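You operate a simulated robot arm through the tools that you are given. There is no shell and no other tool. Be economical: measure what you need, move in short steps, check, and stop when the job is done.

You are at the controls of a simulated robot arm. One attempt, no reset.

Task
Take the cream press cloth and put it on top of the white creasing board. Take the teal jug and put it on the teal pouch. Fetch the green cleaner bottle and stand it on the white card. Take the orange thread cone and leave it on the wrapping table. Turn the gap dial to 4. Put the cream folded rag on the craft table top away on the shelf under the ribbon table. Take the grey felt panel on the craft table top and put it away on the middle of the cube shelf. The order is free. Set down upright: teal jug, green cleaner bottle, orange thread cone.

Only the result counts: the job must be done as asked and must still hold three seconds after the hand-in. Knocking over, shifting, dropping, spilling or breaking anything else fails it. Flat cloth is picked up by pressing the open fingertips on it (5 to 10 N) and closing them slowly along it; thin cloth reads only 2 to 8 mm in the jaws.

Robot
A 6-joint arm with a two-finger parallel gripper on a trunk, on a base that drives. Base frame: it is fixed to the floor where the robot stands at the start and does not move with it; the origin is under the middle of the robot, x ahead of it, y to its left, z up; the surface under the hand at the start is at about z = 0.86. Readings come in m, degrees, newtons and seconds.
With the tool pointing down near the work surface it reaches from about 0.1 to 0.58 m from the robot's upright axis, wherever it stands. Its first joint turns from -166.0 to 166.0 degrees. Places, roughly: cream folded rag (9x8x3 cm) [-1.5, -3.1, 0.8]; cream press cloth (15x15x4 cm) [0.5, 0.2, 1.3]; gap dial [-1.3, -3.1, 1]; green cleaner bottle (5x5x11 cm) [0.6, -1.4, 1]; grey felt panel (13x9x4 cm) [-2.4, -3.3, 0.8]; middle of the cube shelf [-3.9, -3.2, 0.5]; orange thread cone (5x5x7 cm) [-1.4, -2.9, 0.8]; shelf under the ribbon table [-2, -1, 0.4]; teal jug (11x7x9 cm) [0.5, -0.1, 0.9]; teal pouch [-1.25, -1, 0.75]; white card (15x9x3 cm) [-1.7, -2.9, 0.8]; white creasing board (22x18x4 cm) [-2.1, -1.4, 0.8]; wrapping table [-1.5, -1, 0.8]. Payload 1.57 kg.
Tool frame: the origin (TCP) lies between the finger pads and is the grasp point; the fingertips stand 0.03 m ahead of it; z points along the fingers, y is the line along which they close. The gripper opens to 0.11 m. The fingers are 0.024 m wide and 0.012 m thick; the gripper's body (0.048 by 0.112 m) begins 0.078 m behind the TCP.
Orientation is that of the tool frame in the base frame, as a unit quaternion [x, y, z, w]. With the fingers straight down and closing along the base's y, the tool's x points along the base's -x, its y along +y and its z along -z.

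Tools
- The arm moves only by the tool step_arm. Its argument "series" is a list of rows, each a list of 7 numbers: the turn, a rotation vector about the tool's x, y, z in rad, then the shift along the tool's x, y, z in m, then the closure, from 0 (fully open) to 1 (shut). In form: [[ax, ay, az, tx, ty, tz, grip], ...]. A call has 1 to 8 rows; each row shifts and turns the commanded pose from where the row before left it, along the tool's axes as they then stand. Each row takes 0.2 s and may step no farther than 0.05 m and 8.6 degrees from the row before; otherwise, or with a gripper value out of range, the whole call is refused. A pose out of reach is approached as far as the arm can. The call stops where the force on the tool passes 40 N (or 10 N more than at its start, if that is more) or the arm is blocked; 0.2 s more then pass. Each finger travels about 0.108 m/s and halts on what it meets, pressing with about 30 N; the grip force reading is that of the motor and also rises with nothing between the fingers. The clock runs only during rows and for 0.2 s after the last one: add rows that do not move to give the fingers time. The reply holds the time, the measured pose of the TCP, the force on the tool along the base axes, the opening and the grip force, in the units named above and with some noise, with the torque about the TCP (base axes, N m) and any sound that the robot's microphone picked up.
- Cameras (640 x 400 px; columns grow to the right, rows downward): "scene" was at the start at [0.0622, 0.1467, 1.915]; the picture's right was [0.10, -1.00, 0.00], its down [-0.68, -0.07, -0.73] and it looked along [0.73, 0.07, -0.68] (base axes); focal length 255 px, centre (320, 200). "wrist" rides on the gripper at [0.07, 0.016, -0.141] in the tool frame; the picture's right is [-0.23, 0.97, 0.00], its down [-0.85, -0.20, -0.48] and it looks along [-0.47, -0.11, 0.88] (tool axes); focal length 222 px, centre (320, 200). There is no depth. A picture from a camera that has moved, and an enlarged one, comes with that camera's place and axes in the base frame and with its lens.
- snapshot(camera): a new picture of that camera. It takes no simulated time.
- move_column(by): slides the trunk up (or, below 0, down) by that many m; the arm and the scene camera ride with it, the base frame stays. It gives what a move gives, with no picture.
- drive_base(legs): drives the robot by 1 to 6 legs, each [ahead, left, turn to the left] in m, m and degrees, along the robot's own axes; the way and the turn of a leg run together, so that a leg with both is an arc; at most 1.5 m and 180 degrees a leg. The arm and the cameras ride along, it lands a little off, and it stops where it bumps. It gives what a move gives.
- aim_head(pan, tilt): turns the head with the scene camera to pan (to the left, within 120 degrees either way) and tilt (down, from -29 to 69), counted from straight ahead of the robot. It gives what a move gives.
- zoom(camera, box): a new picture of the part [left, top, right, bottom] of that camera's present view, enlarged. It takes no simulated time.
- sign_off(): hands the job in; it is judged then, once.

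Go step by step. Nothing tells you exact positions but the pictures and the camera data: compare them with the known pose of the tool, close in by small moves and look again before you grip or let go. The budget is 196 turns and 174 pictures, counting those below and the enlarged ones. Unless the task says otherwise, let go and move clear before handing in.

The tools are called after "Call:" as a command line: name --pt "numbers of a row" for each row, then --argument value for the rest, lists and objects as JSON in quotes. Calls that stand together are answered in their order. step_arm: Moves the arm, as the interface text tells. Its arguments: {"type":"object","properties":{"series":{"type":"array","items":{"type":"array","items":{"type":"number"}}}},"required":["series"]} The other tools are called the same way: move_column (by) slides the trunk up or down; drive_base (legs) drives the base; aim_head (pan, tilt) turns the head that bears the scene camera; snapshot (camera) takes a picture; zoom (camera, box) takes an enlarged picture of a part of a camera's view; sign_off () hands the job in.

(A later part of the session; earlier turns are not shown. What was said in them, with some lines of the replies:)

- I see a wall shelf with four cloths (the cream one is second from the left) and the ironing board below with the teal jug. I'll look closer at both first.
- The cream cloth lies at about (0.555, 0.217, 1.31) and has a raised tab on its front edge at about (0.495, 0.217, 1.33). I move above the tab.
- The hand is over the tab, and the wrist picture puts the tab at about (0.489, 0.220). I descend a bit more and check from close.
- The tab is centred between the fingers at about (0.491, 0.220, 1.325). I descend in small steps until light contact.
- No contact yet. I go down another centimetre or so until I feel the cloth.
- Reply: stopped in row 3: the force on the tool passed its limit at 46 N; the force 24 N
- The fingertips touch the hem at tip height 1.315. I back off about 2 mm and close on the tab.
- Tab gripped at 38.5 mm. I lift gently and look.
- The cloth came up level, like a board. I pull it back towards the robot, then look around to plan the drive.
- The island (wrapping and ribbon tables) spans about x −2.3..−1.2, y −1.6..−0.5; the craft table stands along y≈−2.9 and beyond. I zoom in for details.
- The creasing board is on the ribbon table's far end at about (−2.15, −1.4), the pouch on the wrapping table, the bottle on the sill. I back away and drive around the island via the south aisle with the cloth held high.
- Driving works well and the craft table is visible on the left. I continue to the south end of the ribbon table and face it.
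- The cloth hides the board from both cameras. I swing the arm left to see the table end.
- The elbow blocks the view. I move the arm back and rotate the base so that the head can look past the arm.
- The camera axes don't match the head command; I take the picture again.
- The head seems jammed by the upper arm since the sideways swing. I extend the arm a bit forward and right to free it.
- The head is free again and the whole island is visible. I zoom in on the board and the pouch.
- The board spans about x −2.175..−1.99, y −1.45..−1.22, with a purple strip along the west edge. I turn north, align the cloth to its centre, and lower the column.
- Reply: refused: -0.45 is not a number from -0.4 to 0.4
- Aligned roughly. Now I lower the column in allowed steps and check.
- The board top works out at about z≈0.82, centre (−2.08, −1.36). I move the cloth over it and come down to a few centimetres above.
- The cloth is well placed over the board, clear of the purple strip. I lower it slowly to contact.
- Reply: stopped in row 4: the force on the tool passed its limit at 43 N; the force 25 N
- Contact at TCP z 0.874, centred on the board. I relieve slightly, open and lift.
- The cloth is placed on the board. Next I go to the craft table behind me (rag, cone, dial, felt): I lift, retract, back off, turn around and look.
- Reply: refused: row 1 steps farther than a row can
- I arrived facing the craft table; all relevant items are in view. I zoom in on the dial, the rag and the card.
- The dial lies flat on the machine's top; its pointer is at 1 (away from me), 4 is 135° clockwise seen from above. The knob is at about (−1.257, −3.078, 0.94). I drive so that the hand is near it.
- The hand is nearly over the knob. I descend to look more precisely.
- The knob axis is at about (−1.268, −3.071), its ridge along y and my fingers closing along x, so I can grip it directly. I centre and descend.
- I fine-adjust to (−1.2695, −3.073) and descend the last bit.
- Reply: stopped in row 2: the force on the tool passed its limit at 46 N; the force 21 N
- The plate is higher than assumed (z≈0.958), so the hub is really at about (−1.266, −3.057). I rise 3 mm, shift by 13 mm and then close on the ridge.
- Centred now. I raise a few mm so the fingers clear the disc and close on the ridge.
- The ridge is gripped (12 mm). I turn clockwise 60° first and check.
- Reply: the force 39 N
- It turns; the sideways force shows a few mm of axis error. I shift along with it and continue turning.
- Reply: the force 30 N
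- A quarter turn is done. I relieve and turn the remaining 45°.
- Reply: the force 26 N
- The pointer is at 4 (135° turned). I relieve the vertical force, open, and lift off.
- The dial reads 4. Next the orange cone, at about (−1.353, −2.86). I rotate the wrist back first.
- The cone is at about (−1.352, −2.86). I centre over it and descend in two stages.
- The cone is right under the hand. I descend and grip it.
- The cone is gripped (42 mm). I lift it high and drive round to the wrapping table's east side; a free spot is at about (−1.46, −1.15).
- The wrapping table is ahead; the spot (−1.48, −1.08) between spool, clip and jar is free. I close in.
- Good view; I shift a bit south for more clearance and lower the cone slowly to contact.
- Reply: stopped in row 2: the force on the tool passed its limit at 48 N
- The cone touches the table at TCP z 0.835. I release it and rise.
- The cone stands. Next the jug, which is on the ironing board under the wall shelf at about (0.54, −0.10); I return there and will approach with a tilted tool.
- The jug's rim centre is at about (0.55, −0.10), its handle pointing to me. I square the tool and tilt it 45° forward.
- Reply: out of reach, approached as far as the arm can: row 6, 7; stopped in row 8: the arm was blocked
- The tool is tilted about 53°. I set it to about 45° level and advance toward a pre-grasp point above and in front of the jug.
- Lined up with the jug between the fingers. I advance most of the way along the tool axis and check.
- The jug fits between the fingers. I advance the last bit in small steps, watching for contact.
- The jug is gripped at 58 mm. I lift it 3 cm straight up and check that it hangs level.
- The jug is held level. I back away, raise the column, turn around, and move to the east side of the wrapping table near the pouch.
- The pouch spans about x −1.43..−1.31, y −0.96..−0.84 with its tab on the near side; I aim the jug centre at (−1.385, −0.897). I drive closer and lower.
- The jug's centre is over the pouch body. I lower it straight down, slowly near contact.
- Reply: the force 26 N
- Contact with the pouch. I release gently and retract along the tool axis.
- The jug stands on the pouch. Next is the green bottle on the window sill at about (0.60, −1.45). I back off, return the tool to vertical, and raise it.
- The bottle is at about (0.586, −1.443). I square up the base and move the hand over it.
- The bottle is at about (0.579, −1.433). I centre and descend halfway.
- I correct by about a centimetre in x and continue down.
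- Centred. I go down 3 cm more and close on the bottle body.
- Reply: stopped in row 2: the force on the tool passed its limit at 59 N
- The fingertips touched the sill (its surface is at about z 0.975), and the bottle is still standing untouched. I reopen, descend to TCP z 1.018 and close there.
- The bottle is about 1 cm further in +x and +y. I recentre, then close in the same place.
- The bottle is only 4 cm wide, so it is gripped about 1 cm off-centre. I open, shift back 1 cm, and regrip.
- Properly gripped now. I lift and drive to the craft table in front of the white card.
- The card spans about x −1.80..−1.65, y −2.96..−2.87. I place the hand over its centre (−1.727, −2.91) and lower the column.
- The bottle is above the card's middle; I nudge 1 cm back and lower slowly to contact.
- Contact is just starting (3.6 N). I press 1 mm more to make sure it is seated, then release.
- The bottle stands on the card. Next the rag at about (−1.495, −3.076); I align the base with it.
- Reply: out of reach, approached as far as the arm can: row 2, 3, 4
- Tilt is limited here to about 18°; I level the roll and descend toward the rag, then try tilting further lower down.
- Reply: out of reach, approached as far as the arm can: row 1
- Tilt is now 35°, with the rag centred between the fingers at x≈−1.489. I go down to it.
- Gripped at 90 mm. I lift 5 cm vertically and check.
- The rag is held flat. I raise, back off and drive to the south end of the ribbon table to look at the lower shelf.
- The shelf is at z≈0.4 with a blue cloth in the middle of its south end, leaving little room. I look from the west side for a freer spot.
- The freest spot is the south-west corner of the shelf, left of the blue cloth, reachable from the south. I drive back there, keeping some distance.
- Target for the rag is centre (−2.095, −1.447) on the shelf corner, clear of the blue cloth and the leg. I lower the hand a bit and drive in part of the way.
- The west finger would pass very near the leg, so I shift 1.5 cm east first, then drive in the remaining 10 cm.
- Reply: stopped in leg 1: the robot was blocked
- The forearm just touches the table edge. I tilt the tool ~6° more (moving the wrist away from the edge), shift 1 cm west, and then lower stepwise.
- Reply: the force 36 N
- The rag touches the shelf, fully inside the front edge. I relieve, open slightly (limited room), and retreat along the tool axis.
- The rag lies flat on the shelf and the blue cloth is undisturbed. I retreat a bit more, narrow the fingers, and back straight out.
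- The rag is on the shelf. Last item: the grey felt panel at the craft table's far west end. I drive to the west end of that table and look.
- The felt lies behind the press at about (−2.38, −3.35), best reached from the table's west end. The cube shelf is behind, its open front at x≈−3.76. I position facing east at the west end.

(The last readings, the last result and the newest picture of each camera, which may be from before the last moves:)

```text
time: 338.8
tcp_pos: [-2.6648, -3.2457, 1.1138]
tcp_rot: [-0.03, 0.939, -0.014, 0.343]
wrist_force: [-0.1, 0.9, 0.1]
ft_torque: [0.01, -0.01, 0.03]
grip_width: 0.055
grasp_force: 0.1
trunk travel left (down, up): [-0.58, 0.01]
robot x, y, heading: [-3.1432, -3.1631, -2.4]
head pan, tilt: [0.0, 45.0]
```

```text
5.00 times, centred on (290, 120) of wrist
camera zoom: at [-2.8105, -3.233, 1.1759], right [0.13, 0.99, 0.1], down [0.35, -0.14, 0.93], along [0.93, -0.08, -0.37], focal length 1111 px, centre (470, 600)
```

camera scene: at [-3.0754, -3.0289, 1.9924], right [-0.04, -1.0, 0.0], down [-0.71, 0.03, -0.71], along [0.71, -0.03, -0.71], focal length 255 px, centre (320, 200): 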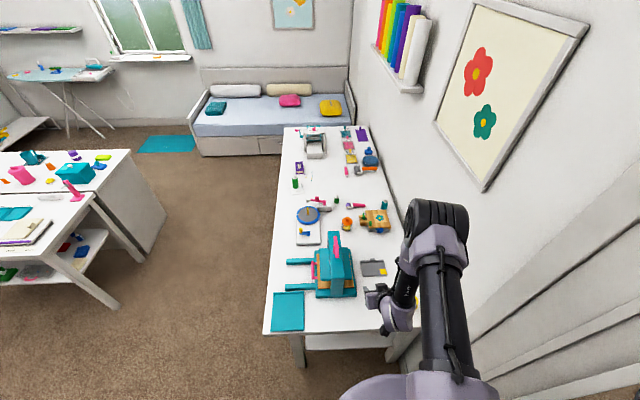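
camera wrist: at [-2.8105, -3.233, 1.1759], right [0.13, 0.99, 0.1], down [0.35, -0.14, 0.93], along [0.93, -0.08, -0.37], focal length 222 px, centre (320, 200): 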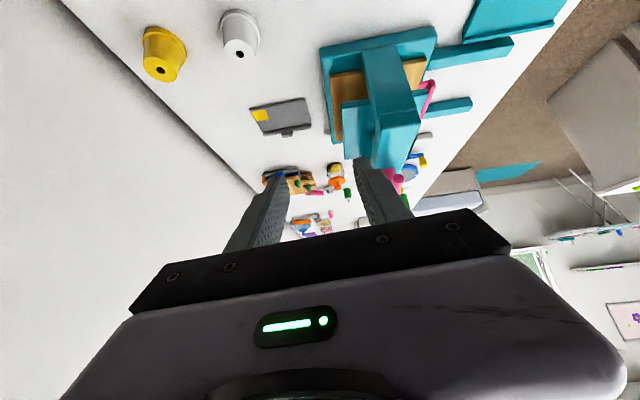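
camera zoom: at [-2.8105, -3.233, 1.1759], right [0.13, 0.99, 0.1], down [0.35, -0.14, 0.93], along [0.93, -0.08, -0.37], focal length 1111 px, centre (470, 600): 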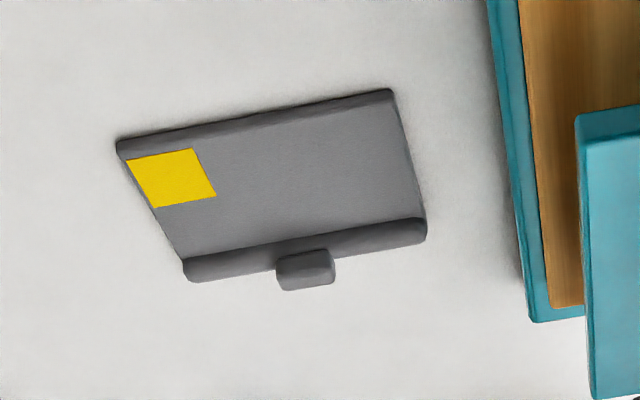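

The felt's tab is on its far (east) edge at about (−2.35, −3.338), the panel spanning x −2.437..−2.345. I'll grip the tab with the tool tilted forward over the panel. First I move the base closer and increase the tilt.

Call:
drive_base --legs '[[0.195, -0.084, 0]]'

Call:
step_arm --pt "0 0 0 0.02 0 0.03 0.4" --pt "0 0 0 0.02 0 0.03 0.4" --pt "0 0 0 0.02 0 0.03 0.4" --pt "0 -0.075 0 0 0 0 0.4" --pt "0 -0.075 0 0 0 0 0.4"

Call:
snapshot --camera "wrist"

Call:
zoom --camera "scene" --box '[280, 200, 440, 340]'

```text
time: 340.4
tcp_pos: [-2.4788, -3.3361, 1.1135]
tcp_rot: [-0.031, 0.939, -0.014, 0.343]
wrist_force: [0.2, 0.3, 0.0]
ft_torque: [0.0, 0.01, 0.02]
grip_width: 0.0548
grasp_force: 0.0
trunk travel left (down, up): [-0.58, 0.01]
robot x, y, heading: [-2.9552, -3.2592, -2.3]
head pan, tilt: [0.0, 45.0]
```

```text
time: 341.6
tcp_pos: [-2.4686, -3.3423, 1.0065]
tcp_rot: [-0.032, 0.91, -0.012, 0.413]
wrist_force: [0.6, 0.5, 0.1]
ft_torque: [-0.01, -0.02, 0.01]
grip_width: 0.0661
grasp_force: 0.1
trunk travel left (down, up): [-0.58, 0.01]
robot x, y, heading: [-2.9591, -3.257, -2.5]
head pan, tilt: [0.0, 45.0]
```

```text
34 pictures are left
camera wrist: at [-2.6208, -3.3315, 1.0464], right [0.1, 0.99, 0.12], down [0.21, -0.14, 0.97], along [0.97, -0.07, -0.22], focal length 222 px, centre (320, 200)
```

wrist: 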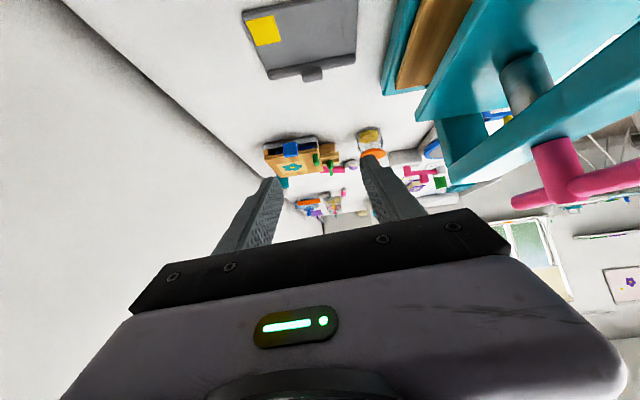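

```text
2.86 times, centred on (360, 270) of scene
camera zoom: at [-2.8906, -3.1203, 1.9924], right [-0.04, -1.0, 0.0], down [-0.71, 0.03, -0.71], along [0.71, -0.03, -0.71], focal length 729 px, centre (206, 0)
```

zoom: 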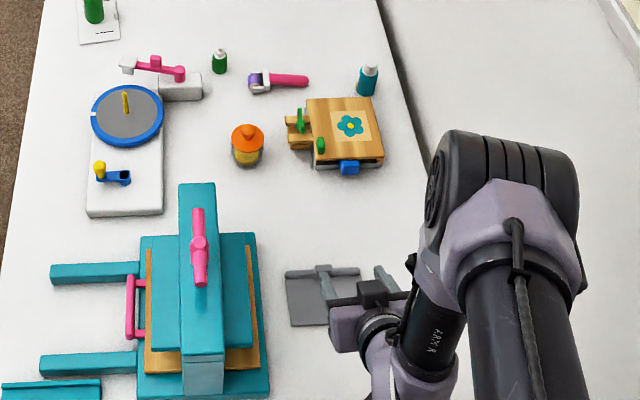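

Tilt is 49°, and the tab is confirmed at about (−2.357, −3.338). I move to a pre-grasp point 6 cm back along the tool axis.

Call:
step_arm --pt "0 0 0 0.016 0.002 0.037 0.4" --pt "0 0 0 0.016 0.002 0.037 0.4" --pt "0 0 0 0.016 0.002 0.037 0.4" --pt "0 0 0 0.016 0.002 0.037 0.4"

Call:
snapshot --camera "wrist"

Call:
zoom --camera "scene" --box '[330, 230, 430, 310]'

```text
time: 342.6
tcp_pos: [-2.4199, -3.3351, 0.9174]
tcp_rot: [-0.031, 0.91, -0.012, 0.413]
wrist_force: [0.2, 0.6, -0.8]
ft_torque: [0.01, 0.01, 0.0]
grip_width: 0.0661
grasp_force: 0.0
out of reach, approached as far as the arm can: row 3, 4
trunk travel left (down, up): [-0.58, 0.01]
robot x, y, heading: [-2.9564, -3.2552, -2.6]
head pan, tilt: [0.0, 45.0]
```

```text
32 pictures are left
camera wrist: at [-2.5734, -3.3254, 0.9577], right [0.1, 0.99, 0.12], down [0.21, -0.14, 0.97], along [0.97, -0.07, -0.22], focal length 222 px, centre (320, 200)
```

wrist: 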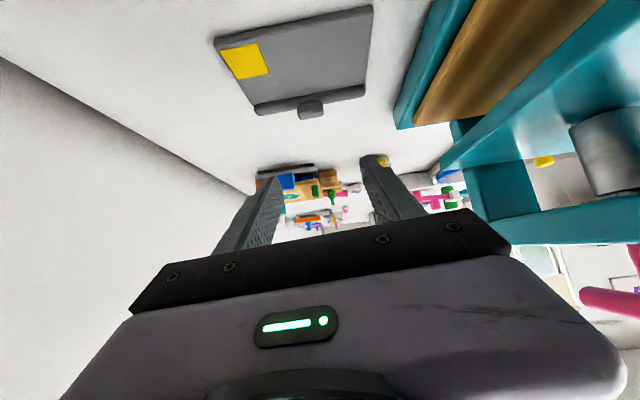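

```text
5.00 times, centred on (380, 270) of scene
camera zoom: at [-2.8907, -3.1204, 1.9925], right [-0.04, -1.0, 0.0], down [-0.71, 0.03, -0.71], along [0.71, -0.03, -0.71], focal length 1276 px, centre (20, -150)
```

zoom: 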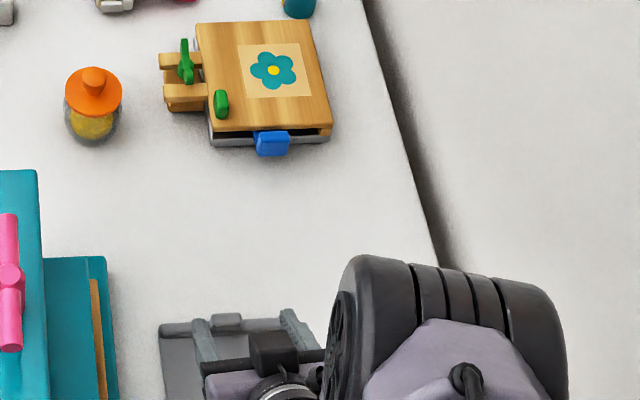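

The arm is at its lower reach limit with the column so high. I raise the hand relative to the column and lower the column instead.

Call:
step_arm --pt "0 0 0 -0.029 -0.002 -0.017 0.4" --pt "0 0 0 -0.029 -0.002 -0.017 0.4" --pt "0 0 0 -0.03 -0.003 -0.017 0.4"

Call:
move_column --by -0.15

Call:
snapshot --camera "wrist"

```text
time: 343.4
tcp_pos: [-2.3985, -3.3362, 1.0204]
tcp_rot: [-0.033, 0.911, -0.011, 0.412]
wrist_force: [-0.1, -0.8, 0.2]
ft_torque: [-0.01, 0.07, -0.03]
grip_width: 0.066
grasp_force: 0.1
trunk travel left (down, up): [-0.58, 0.01]
robot x, y, heading: [-2.9559, -3.2542, -2.5]
head pan, tilt: [0.0, 45.0]
```

```text
time: 345.2
tcp_pos: [-2.3995, -3.3358, 0.8707]
tcp_rot: [-0.032, 0.91, -0.012, 0.412]
wrist_force: [0.1, -0.1, -0.6]
ft_torque: [0.03, 0.04, 0.01]
grip_width: 0.0662
grasp_force: 0.0
trunk travel left (down, up): [-0.43, 0.16]
robot x, y, heading: [-2.9574, -3.2536, -2.6]
head pan, tilt: [0.0, 45.0]
```

```text
30 pictures are left
camera wrist: at [-2.5524, -3.3256, 0.9106], right [0.1, 0.99, 0.12], down [0.21, -0.14, 0.97], along [0.97, -0.07, -0.22], focal length 222 px, centre (320, 200)
```

wrist: 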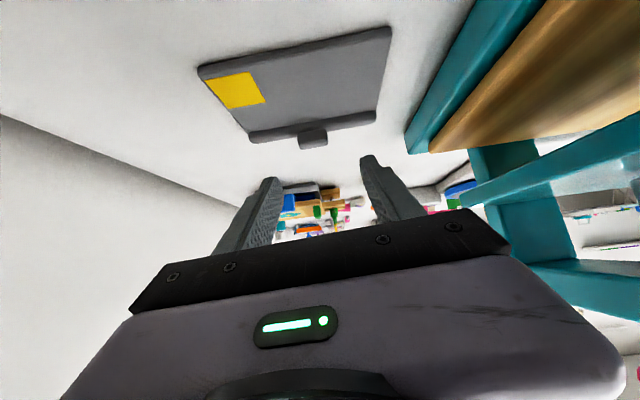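

Call:
step_arm --pt "0 0 0 0.003 -0.001 0.02 0.4" --pt "0 0 0 0.003 -0.001 0.02 0.4" --pt "0 0 0 0.001 0 0.01 0.4"

Call:
zoom --camera "wrist" --box '[180, 80, 460, 250]'

Call:
zoom --camera "scene" --box '[320, 220, 440, 330]'

```text
time: 346.0
tcp_pos: [-2.365, -3.338, 0.8315]
tcp_rot: [-0.032, 0.91, -0.011, 0.412]
wrist_force: [-0.3, 0.5, 0.0]
ft_torque: [-0.05, -0.01, 0.0]
grip_width: 0.0661
grasp_force: 0.1
trunk travel left (down, up): [-0.43, 0.16]
robot x, y, heading: [-2.9581, -3.2574, -2.4]
head pan, tilt: [0.0, 45.0]
```

```text
2.29 times, centred on (320, 165) of wrist
camera zoom: at [-2.519, -3.3276, 0.8721], right [0.1, 0.99, 0.12], down [0.21, -0.14, 0.97], along [0.97, -0.07, -0.22], focal length 508 px, centre (320, 280)
```

zoom: 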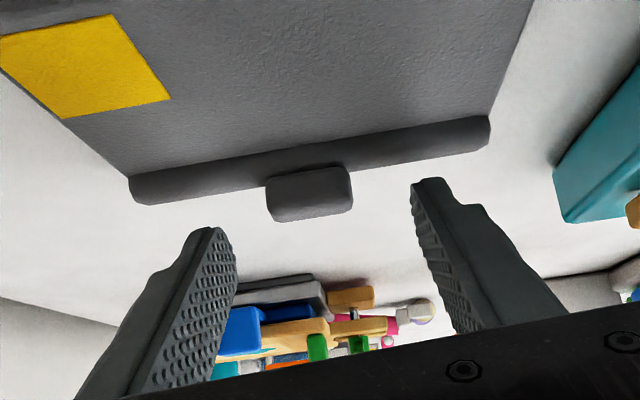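

```text
3.64 times, centred on (380, 275) of scene
camera zoom: at [-2.8906, -3.1201, 1.8424], right [-0.04, -1.0, 0.0], down [-0.71, 0.03, -0.71], along [0.71, -0.03, -0.71], focal length 928 px, centre (102, -73)
```

zoom: 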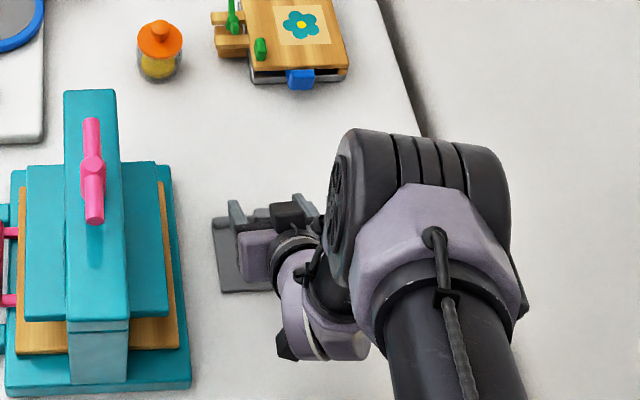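

Call:
step_arm --pt "0 0 0 -0.002 0 0.01 0.4" --pt "0 0 0 0 0.001 0.007 0.4" --pt "0 0 0 0 0 0.004 0.4"

Call:
zoom --camera "wrist" --box '[180, 80, 460, 250]'

```text
time: 346.8
tcp_pos: [-2.3496, -3.3386, 0.8202]
tcp_rot: [-0.032, 0.91, -0.011, 0.412]
wrist_force: [0.4, 0.0, -0.3]
ft_torque: [-0.01, 0.04, -0.02]
grip_width: 0.0658
grasp_force: 0.1
trunk travel left (down, up): [-0.43, 0.16]
robot x, y, heading: [-2.9565, -3.2566, -2.5]
head pan, tilt: [0.0, 45.0]
```

```text
2.29 times, centred on (320, 165) of wrist
camera zoom: at [-2.5023, -3.3272, 0.8595], right [0.1, 0.99, 0.12], down [0.21, -0.14, 0.97], along [0.97, -0.07, -0.22], focal length 508 px, centre (320, 280)
```

zoom: 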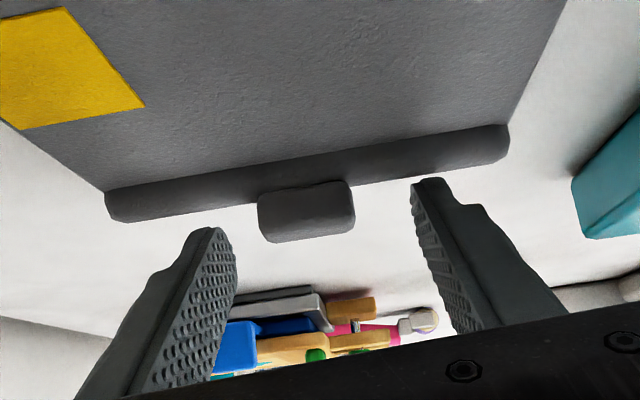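

The tab lies between the fingertips. I lower 2 mm more and close on it.

Call:
step_arm --pt "0 0 0 0.002 0 0.001 0.4" --pt "0 0 0 0 0 0 0.55" --pt "0 0 0 0 0 0 0.7" --pt "0 0 0 0 0 0 0.8" --pt "0 0 0 0 0 0 0.88" --pt "0 0 0 0 0 0 0.88"

Call:
zoom --camera "wrist" --box '[180, 80, 460, 250]'

```text
time: 348.2
tcp_pos: [-2.3492, -3.3381, 0.8179]
tcp_rot: [-0.032, 0.91, -0.011, 0.413]
wrist_force: [0.9, 0.1, 0.1]
ft_torque: [0.07, 0.01, -0.03]
grip_width: 0.029
grasp_force: 29.7
trunk travel left (down, up): [-0.43, 0.16]
robot x, y, heading: [-2.9584, -3.2548, -2.6]
head pan, tilt: [0.0, 45.0]
```

```text
2.29 times, centred on (320, 165) of wrist
camera zoom: at [-2.5032, -3.3279, 0.8582], right [0.1, 0.99, 0.12], down [0.21, -0.14, 0.97], along [0.97, -0.07, -0.22], focal length 508 px, centre (320, 280)
```

zoom: 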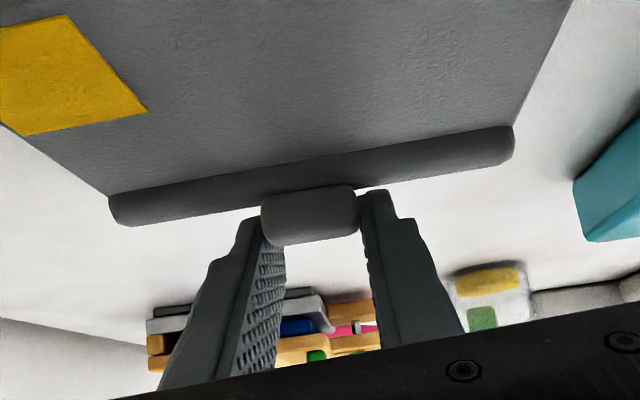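

The tab is gripped (29 mm). I lift by the column and check that the panel comes along level.

Call:
move_column --by 0.06

Call:
snapshot --camera "wrist"

```text
time: 349.2
tcp_pos: [-2.3493, -3.3386, 0.8785]
tcp_rot: [-0.033, 0.911, -0.011, 0.411]
wrist_force: [0.0, -0.5, 0.0]
ft_torque: [0.0, 0.0, -0.01]
grip_width: 0.0287
grasp_force: 30.2
trunk travel left (down, up): [-0.49, 0.1]
robot x, y, heading: [-2.9536, -3.2576, -2.4]
head pan, tilt: [0.0, 45.0]
```

```text
25 pictures are left
camera wrist: at [-2.5032, -3.3279, 0.918], right [0.1, 0.99, 0.12], down [0.21, -0.14, 0.97], along [0.97, -0.07, -0.22], focal length 222 px, centre (320, 200)
```

wrist: 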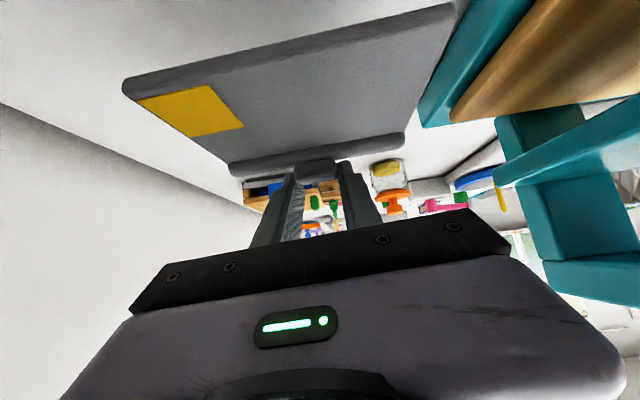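

The panel is lifted. I raise it above the cones, back out, and go round via the open floor to face the cube shelf.

Call:
move_column --by 0.1

Call:
drive_base --legs '[[-0.22, 0, 0], [-0.13, 0.15, 0], [0, 0.75, 0], [0.5, 0, 0], [0, 0, 180], [0, 0, 2.5]]'

Call:
aim_head --pan 35 --tilt 40

Call:
snapshot --camera "scene"

```text
time: 350.5
tcp_pos: [-2.3495, -3.3392, 0.978]
tcp_rot: [-0.033, 0.911, -0.012, 0.412]
wrist_force: [0.4, 0.3, -0.1]
ft_torque: [-0.02, -0.01, -0.01]
grip_width: 0.0288
grasp_force: 30.4
trunk travel left (down, up): [-0.59, 0.0]
robot x, y, heading: [-2.9567, -3.2569, -2.4]
head pan, tilt: [0.0, 45.0]
```

```text
time: 367.1
tcp_pos: [-3.3639, -2.2664, 0.9773]
tcp_rot: [0.911, 0.0, -0.411, -0.026]
wrist_force: [0.4, -0.1, 0.5]
ft_torque: [-0.03, 0.02, -0.01]
grip_width: 0.0286
grasp_force: 30.1
trunk travel left (down, up): [-0.59, 0.0]
robot x, y, heading: [-2.7645, -2.3913, 173.6]
head pan, tilt: [0.0, 45.0]
```

```text
time: 368.1
tcp_pos: [-3.3646, -2.2652, 0.9787]
tcp_rot: [0.911, 0.0, -0.412, -0.026]
wrist_force: [0.6, -0.1, -0.1]
ft_torque: [0.0, -0.02, 0.02]
grip_width: 0.0291
grasp_force: 29.9
trunk travel left (down, up): [-0.59, 0.0]
robot x, y, heading: [-2.7651, -2.3868, 173.7]
head pan, tilt: [35.0, 40.0]
```

```text
24 pictures are left
camera scene: at [-2.8345, -2.5743, 2.0097], right [-0.48, 0.88, 0.0], down [0.57, 0.31, -0.77], along [-0.67, -0.37, -0.64], focal length 255 px, centre (320, 200)
```

scene: 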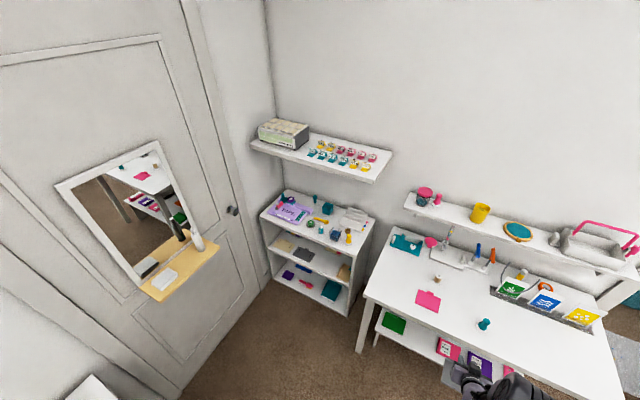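

Call:
zoom --camera "scene" --box '[245, 180, 385, 330]'

```text
2.67 times, centred on (315, 255) of scene
camera zoom: at [-2.8345, -2.5743, 2.0097], right [-0.48, 0.88, 0.0], down [0.57, 0.31, -0.77], along [-0.67, -0.37, -0.64], focal length 680 px, centre (333, 53)
```

zoom: 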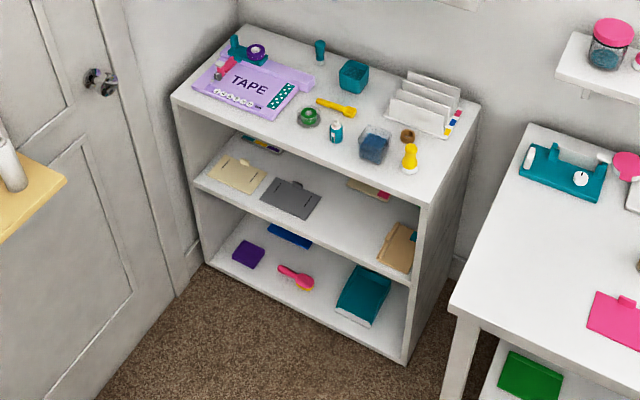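

The middle tier (z≈0.46) has a free gap between its grey and brown panels, y −3.19..−2.97. I shift the hand left a little, drive in front of the gap, and lower the column.

Call:
step_arm --pt "0 0 0 0 0.04 0 0.88" --pt "0 0 0 0 0.04 0 0.88"

Call:
drive_base --legs '[[0.107, 0, 0], [0, 0.719, 0]]'

Call:
move_column --by -0.4

Call:
snapshot --camera "wrist"

Call:
aim_head --pan 0 --tilt 35

Call:
snapshot --camera "scene"

```text
time: 368.7
tcp_pos: [-3.3643, -2.3469, 0.9767]
tcp_rot: [0.911, -0.002, -0.412, -0.028]
wrist_force: [0.4, -0.5, -0.2]
ft_torque: [-0.01, 0.05, -0.02]
grip_width: 0.0289
grasp_force: 29.8
trunk travel left (down, up): [-0.59, 0.0]
robot x, y, heading: [-2.7625, -2.3908, 173.5]
head pan, tilt: [35.0, 40.0]
```

```text
time: 373.4
tcp_pos: [-3.5595, -3.0329, 0.9775]
tcp_rot: [0.911, -0.01, -0.411, -0.03]
wrist_force: [-1.1, -0.1, 0.7]
ft_torque: [-0.03, -0.02, 0.03]
grip_width: 0.0287
grasp_force: 29.6
trunk travel left (down, up): [-0.59, 0.0]
robot x, y, heading: [-2.96, -3.0883, 172.5]
head pan, tilt: [35.0, 40.0]
```

```text
time: 377.2
tcp_pos: [-3.5584, -3.034, 0.5762]
tcp_rot: [0.911, -0.01, -0.411, -0.03]
wrist_force: [0.0, -0.1, -0.3]
ft_torque: [-0.01, 0.04, -0.01]
grip_width: 0.0286
grasp_force: 30.2
trunk travel left (down, up): [-0.19, 0.4]
robot x, y, heading: [-2.9577, -3.0895, 172.4]
head pan, tilt: [35.0, 40.0]
```

```text
22 pictures are left
camera wrist: at [-3.4078, -3.0578, 0.6162], right [-0.19, -0.97, 0.12], down [-0.2, 0.16, 0.97], along [-0.96, 0.16, -0.22], focal length 222 px, centre (320, 200)
```

wrist: 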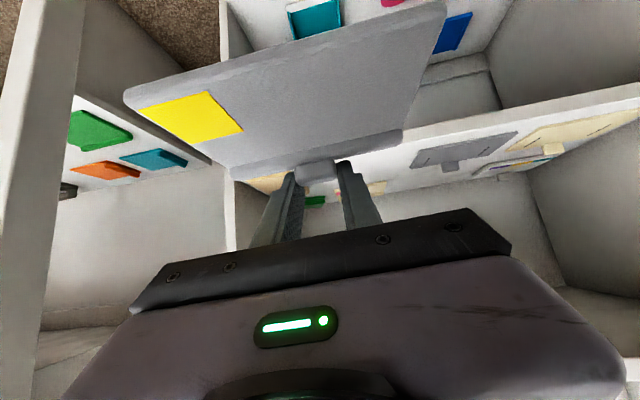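

```text
time: 378.2
tcp_pos: [-3.5593, -3.034, 0.5765]
tcp_rot: [0.911, -0.01, -0.412, -0.03]
wrist_force: [0.2, -0.1, -0.7]
ft_torque: [-0.03, 0.01, 0.05]
grip_width: 0.0287
grasp_force: 30.6
trunk travel left (down, up): [-0.19, 0.4]
robot x, y, heading: [-2.9585, -3.0904, 172.4]
head pan, tilt: [0.0, 35.0]
```

```text
21 pictures are left
camera scene: at [-3.0454, -3.2213, 1.6172], right [0.13, 0.99, 0.0], down [0.57, -0.08, -0.82], along [-0.81, 0.11, -0.57], focal length 255 px, centre (320, 200)
```

scene: 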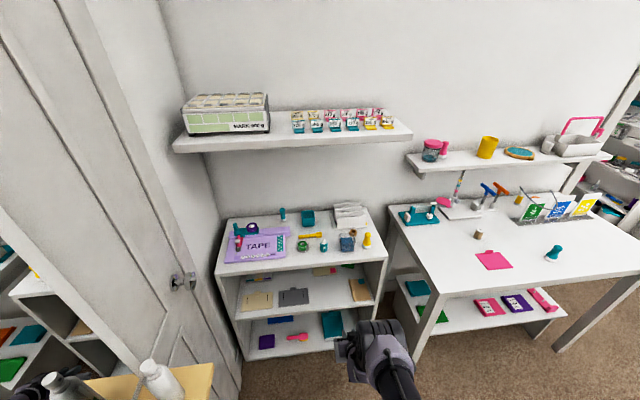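

Call:
zoom --camera "scene" --box '[210, 200, 410, 370]'

```text
2.35 times, centred on (310, 285) of scene
camera zoom: at [-3.0454, -3.2213, 1.6172], right [0.13, 0.99, 0.0], down [0.57, -0.08, -0.82], along [-0.81, 0.11, -0.57], focal length 600 px, centre (344, 0)
```

zoom: 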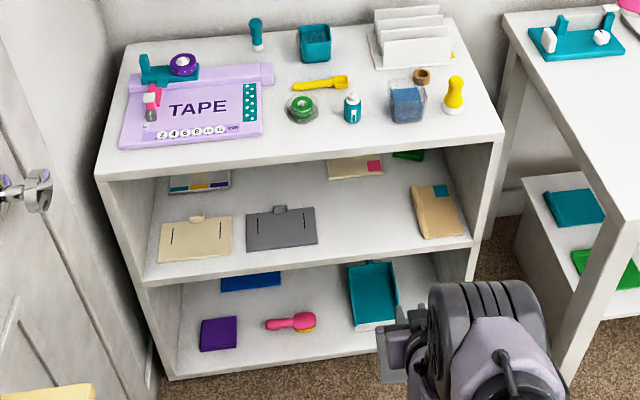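

The gap between the grey and brown panels spans y −3.18..−2.95 at shelf height z≈0.485. I drive the panel in toward (−3.85, −3.065) about 5 cm above the shelf.

Call:
drive_base --legs '[[0.15, 0.06, 0]]'

Call:
snapshot --camera "wrist"

Call:
snapshot --camera "scene"

```text
time: 379.6
tcp_pos: [-3.715, -3.0745, 0.5765]
tcp_rot: [0.911, -0.009, -0.411, -0.03]
wrist_force: [0.7, 0.2, -0.1]
ft_torque: [0.04, 0.0, 0.02]
grip_width: 0.0286
grasp_force: 29.8
trunk travel left (down, up): [-0.19, 0.4]
robot x, y, heading: [-3.1155, -3.1317, 172.4]
head pan, tilt: [0.0, 35.0]
```

```text
19 pictures are left
camera wrist: at [-3.5645, -3.0993, 0.6159], right [-0.19, -0.97, 0.12], down [-0.2, 0.16, 0.97], along [-0.96, 0.16, -0.22], focal length 222 px, centre (320, 200)
```

wrist: 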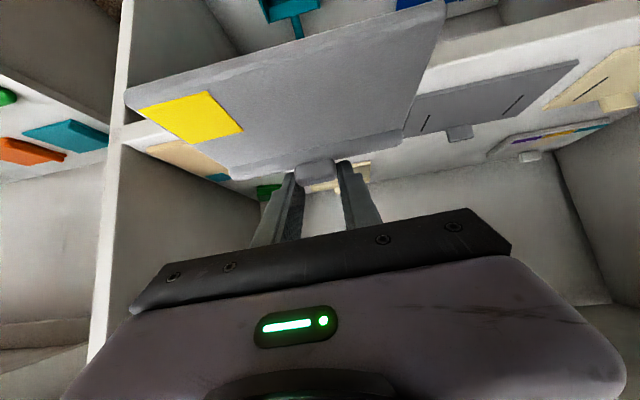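

```text
18 pictures are left
camera scene: at [-3.2023, -3.2621, 1.6172], right [0.13, 0.99, 0.0], down [0.57, -0.07, -0.82], along [-0.81, 0.11, -0.57], focal length 255 px, centre (320, 200)
```

scene: 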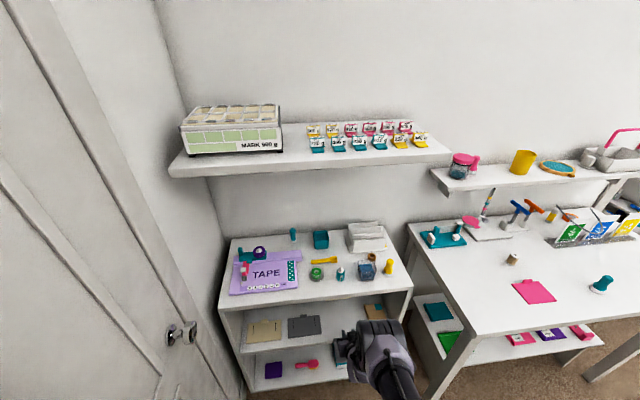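

Entering the gap cleanly between the neighbours. I drive the remaining 13 cm in.

Call:
drive_base --legs '[[0.132, 0.008, 0]]'

Call:
snapshot --camera "wrist"

Call:
zoom --camera "scene" --box '[210, 220, 450, 390]'

```text
time: 380.9
tcp_pos: [-3.8453, -3.0656, 0.5747]
tcp_rot: [0.911, -0.01, -0.411, -0.03]
wrist_force: [-0.4, 0.2, 0.0]
ft_torque: [-0.04, 0.01, -0.01]
grip_width: 0.0286
grasp_force: 30.1
trunk travel left (down, up): [-0.19, 0.4]
robot x, y, heading: [-3.2437, -3.1218, 172.5]
head pan, tilt: [0.0, 35.0]
```

```text
17 pictures are left
camera wrist: at [-3.6929, -3.0901, 0.6158], right [-0.19, -0.97, 0.12], down [-0.2, 0.16, 0.97], along [-0.96, 0.16, -0.22], focal length 222 px, centre (320, 200)
```

wrist: 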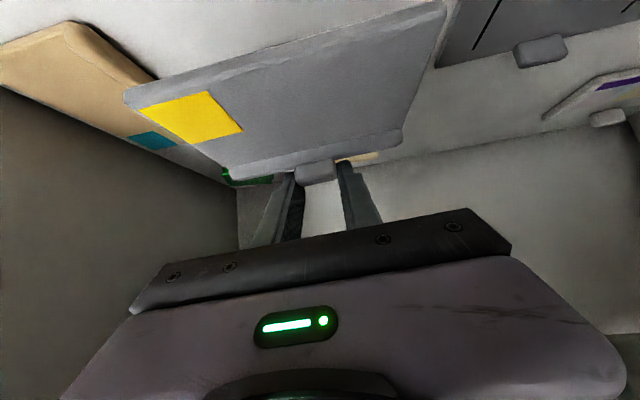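

```text
2.35 times, centred on (330, 305) of scene
camera zoom: at [-3.3308, -3.2529, 1.6172], right [0.13, 0.99, 0.0], down [0.57, -0.08, -0.82], along [-0.81, 0.11, -0.57], focal length 600 px, centre (296, -47)
```

zoom: 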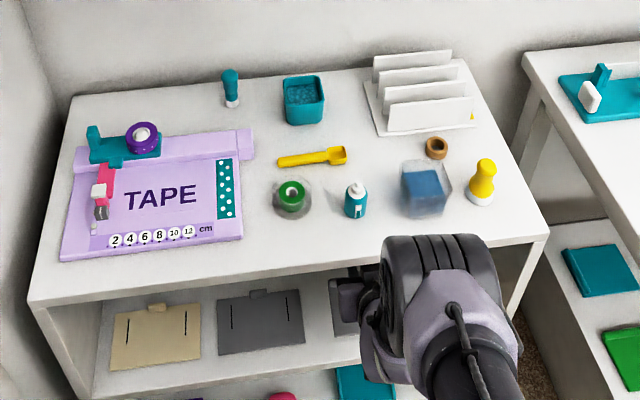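

Positioned with about 5 cm either side. I lower by the column, then gently by arm to contact.

Call:
move_column --by -0.04

Call:
step_arm --pt "0 0 0 0.003 0 0.0027 0.88" --pt "0 0 0 0.003 0 0.0027 0.88" --pt "0 0 0 0.002 0 0.002 0.88"

Call:
snapshot --camera "wrist"

```text
time: 381.7
tcp_pos: [-3.8433, -3.0659, 0.5358]
tcp_rot: [0.911, -0.009, -0.411, -0.031]
wrist_force: [-0.3, 0.5, -0.2]
ft_torque: [0.0, 0.03, -0.01]
grip_width: 0.029
grasp_force: 30.5
trunk travel left (down, up): [-0.15, 0.44]
robot x, y, heading: [-3.2429, -3.1191, 172.4]
head pan, tilt: [0.0, 35.0]
```

```text
time: 382.5
tcp_pos: [-3.8427, -3.0649, 0.5262]
tcp_rot: [0.911, -0.009, -0.411, -0.03]
wrist_force: [0.5, 0.2, -0.2]
ft_torque: [0.01, 0.02, -0.03]
grip_width: 0.0286
grasp_force: 30.1
trunk travel left (down, up): [-0.15, 0.44]
robot x, y, heading: [-3.2432, -3.1199, 172.8]
head pan, tilt: [0.0, 35.0]
```

```text
15 pictures are left
camera wrist: at [-3.6921, -3.0899, 0.5662], right [-0.19, -0.97, 0.12], down [-0.2, 0.16, 0.97], along [-0.96, 0.16, -0.22], focal length 222 px, centre (320, 200)
```

wrist: 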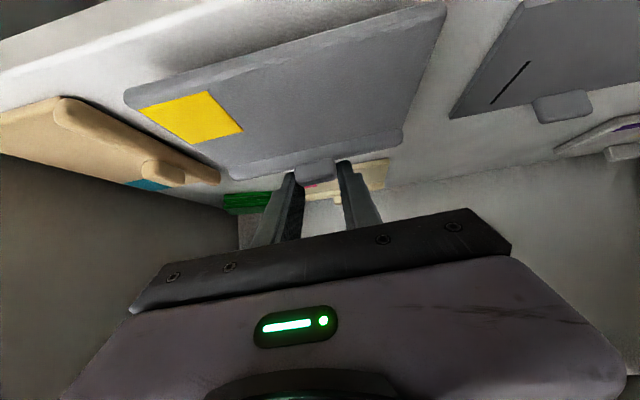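

Call:
step_arm --pt "0 0 0 0.0023 0 0.002 0.88" --pt "0 0 0 0.0023 0 0.002 0.88" --pt "0 0 0 0.0023 0 0.002 0.88" --pt "0 0 0 0.0023 0 0.002 0.88" --pt "0 0 0 0.0023 0 0.002 0.88"

```text
time: 383.7
tcp_pos: [-3.8429, -3.0634, 0.5118]
tcp_rot: [0.911, -0.01, -0.412, -0.031]
wrist_force: [0.3, 0.5, 7.1]
ft_torque: [-0.5, -0.54, 0.04]
grip_width: 0.0291
grasp_force: 30.3
trunk travel left (down, up): [-0.15, 0.44]
robot x, y, heading: [-3.2466, -3.1212, 172.6]
head pan, tilt: [0.0, 35.0]
```

The near corner touches (7 N); the rest is only mm above. I open and retreat along the tool axis.

Call:
step_arm --pt "0 0 0 0 0 0 0.75" --pt "0 0 0 0 0 0 0.6" --pt "0 0 0 0 0 0 0.45" --pt "0 0 0 0 0 0 0.45" --pt "0 0 0 -0.005 0 -0.01 0.45" --pt "0 0 0 -0.01 0 -0.015 0.45"

Call:
snapshot --camera "wrist"

```text
time: 385.1
tcp_pos: [-3.8344, -3.0654, 0.5386]
tcp_rot: [0.911, -0.009, -0.411, -0.03]
wrist_force: [-0.7, -0.1, -0.5]
ft_torque: [0.0, -0.01, 0.0]
grip_width: 0.0606
grasp_force: 0.0
trunk travel left (down, up): [-0.15, 0.44]
robot x, y, heading: [-3.2419, -3.121, 172.8]
head pan, tilt: [0.0, 35.0]
```

```text
14 pictures are left
camera wrist: at [-3.6838, -3.0911, 0.5772], right [-0.19, -0.97, 0.12], down [-0.2, 0.16, 0.97], along [-0.96, 0.16, -0.22], focal length 222 px, centre (320, 200)
```

wrist: 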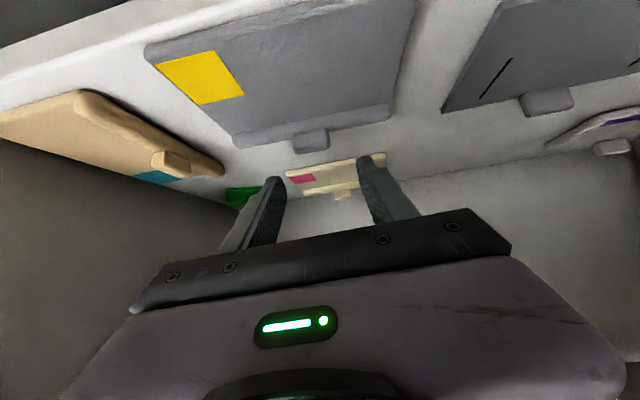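

The felt panel lies flat on the middle tier. I rise slightly and back out.

Call:
step_arm --pt "0 0 0 -0.02 0 -0.02 0.5"

Call:
drive_base --legs '[[-0.3, 0, 0]]'

Call:
move_column --by 0.3

Call:
snapshot --camera "scene"

```text
time: 385.5
tcp_pos: [-3.8335, -3.0684, 0.5684]
tcp_rot: [0.911, -0.01, -0.411, -0.03]
wrist_force: [-0.6, -0.6, 0.7]
ft_torque: [0.03, 0.0, -0.02]
grip_width: 0.0551
grasp_force: 0.0
trunk travel left (down, up): [-0.15, 0.44]
robot x, y, heading: [-3.24, -3.1222, 172.1]
head pan, tilt: [0.0, 35.0]
```

```text
time: 387.6
tcp_pos: [-3.5433, -3.1042, 0.5676]
tcp_rot: [0.911, -0.011, -0.412, -0.03]
wrist_force: [0.2, 0.8, -0.1]
ft_torque: [-0.03, 0.02, 0.01]
grip_width: 0.0551
grasp_force: 0.2
trunk travel left (down, up): [-0.15, 0.44]
robot x, y, heading: [-2.9508, -3.1627, 172.4]
head pan, tilt: [0.0, 35.0]
```

```text
time: 390.6
tcp_pos: [-3.5429, -3.1033, 0.8682]
tcp_rot: [0.911, -0.011, -0.41, -0.031]
wrist_force: [0.5, 0.5, 0.3]
ft_torque: [-0.01, 0.02, 0.04]
grip_width: 0.055
grasp_force: 0.1
trunk travel left (down, up): [-0.45, 0.14]
robot x, y, heading: [-2.9532, -3.1594, 172.1]
head pan, tilt: [0.0, 35.0]
```

```text
13 pictures are left
camera scene: at [-3.0397, -3.2918, 1.8771], right [0.14, 0.99, 0.0], down [0.57, -0.08, -0.82], along [-0.81, 0.11, -0.57], focal length 255 px, centre (320, 200)
```

scene: 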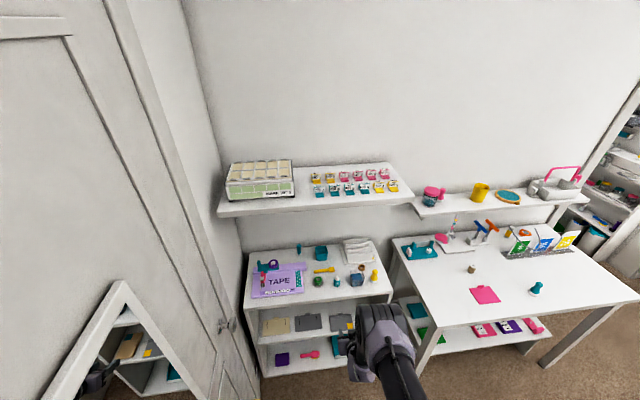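

All seven parts are done and were seen in place after release, and the hand is clear of everything. I hand the job in.

Call:
sign_off

```text
The job is handed in.
```

The job is handed in. All seven parts were done, and I saw each one in place in a picture after letting go:

- **Press cloth:** on the white creasing board.
- **Teal jug:** upright on the teal pouch.
- **Green bottle:** standing on the white card.
- **Orange cone:** standing on the wrapping table.
- **Gap dial:** at 4.
- **Rag:** on the shelf under the ribbon table.
- **Felt panel:** on the middle of the cube shelf.

Two contacts along the way: the forearm touched the edge of the ribbon table while I placed the rag, and a failed first grip moved the bottle about 1 cm on the sill. I saw nothing else shifted or knocked over.
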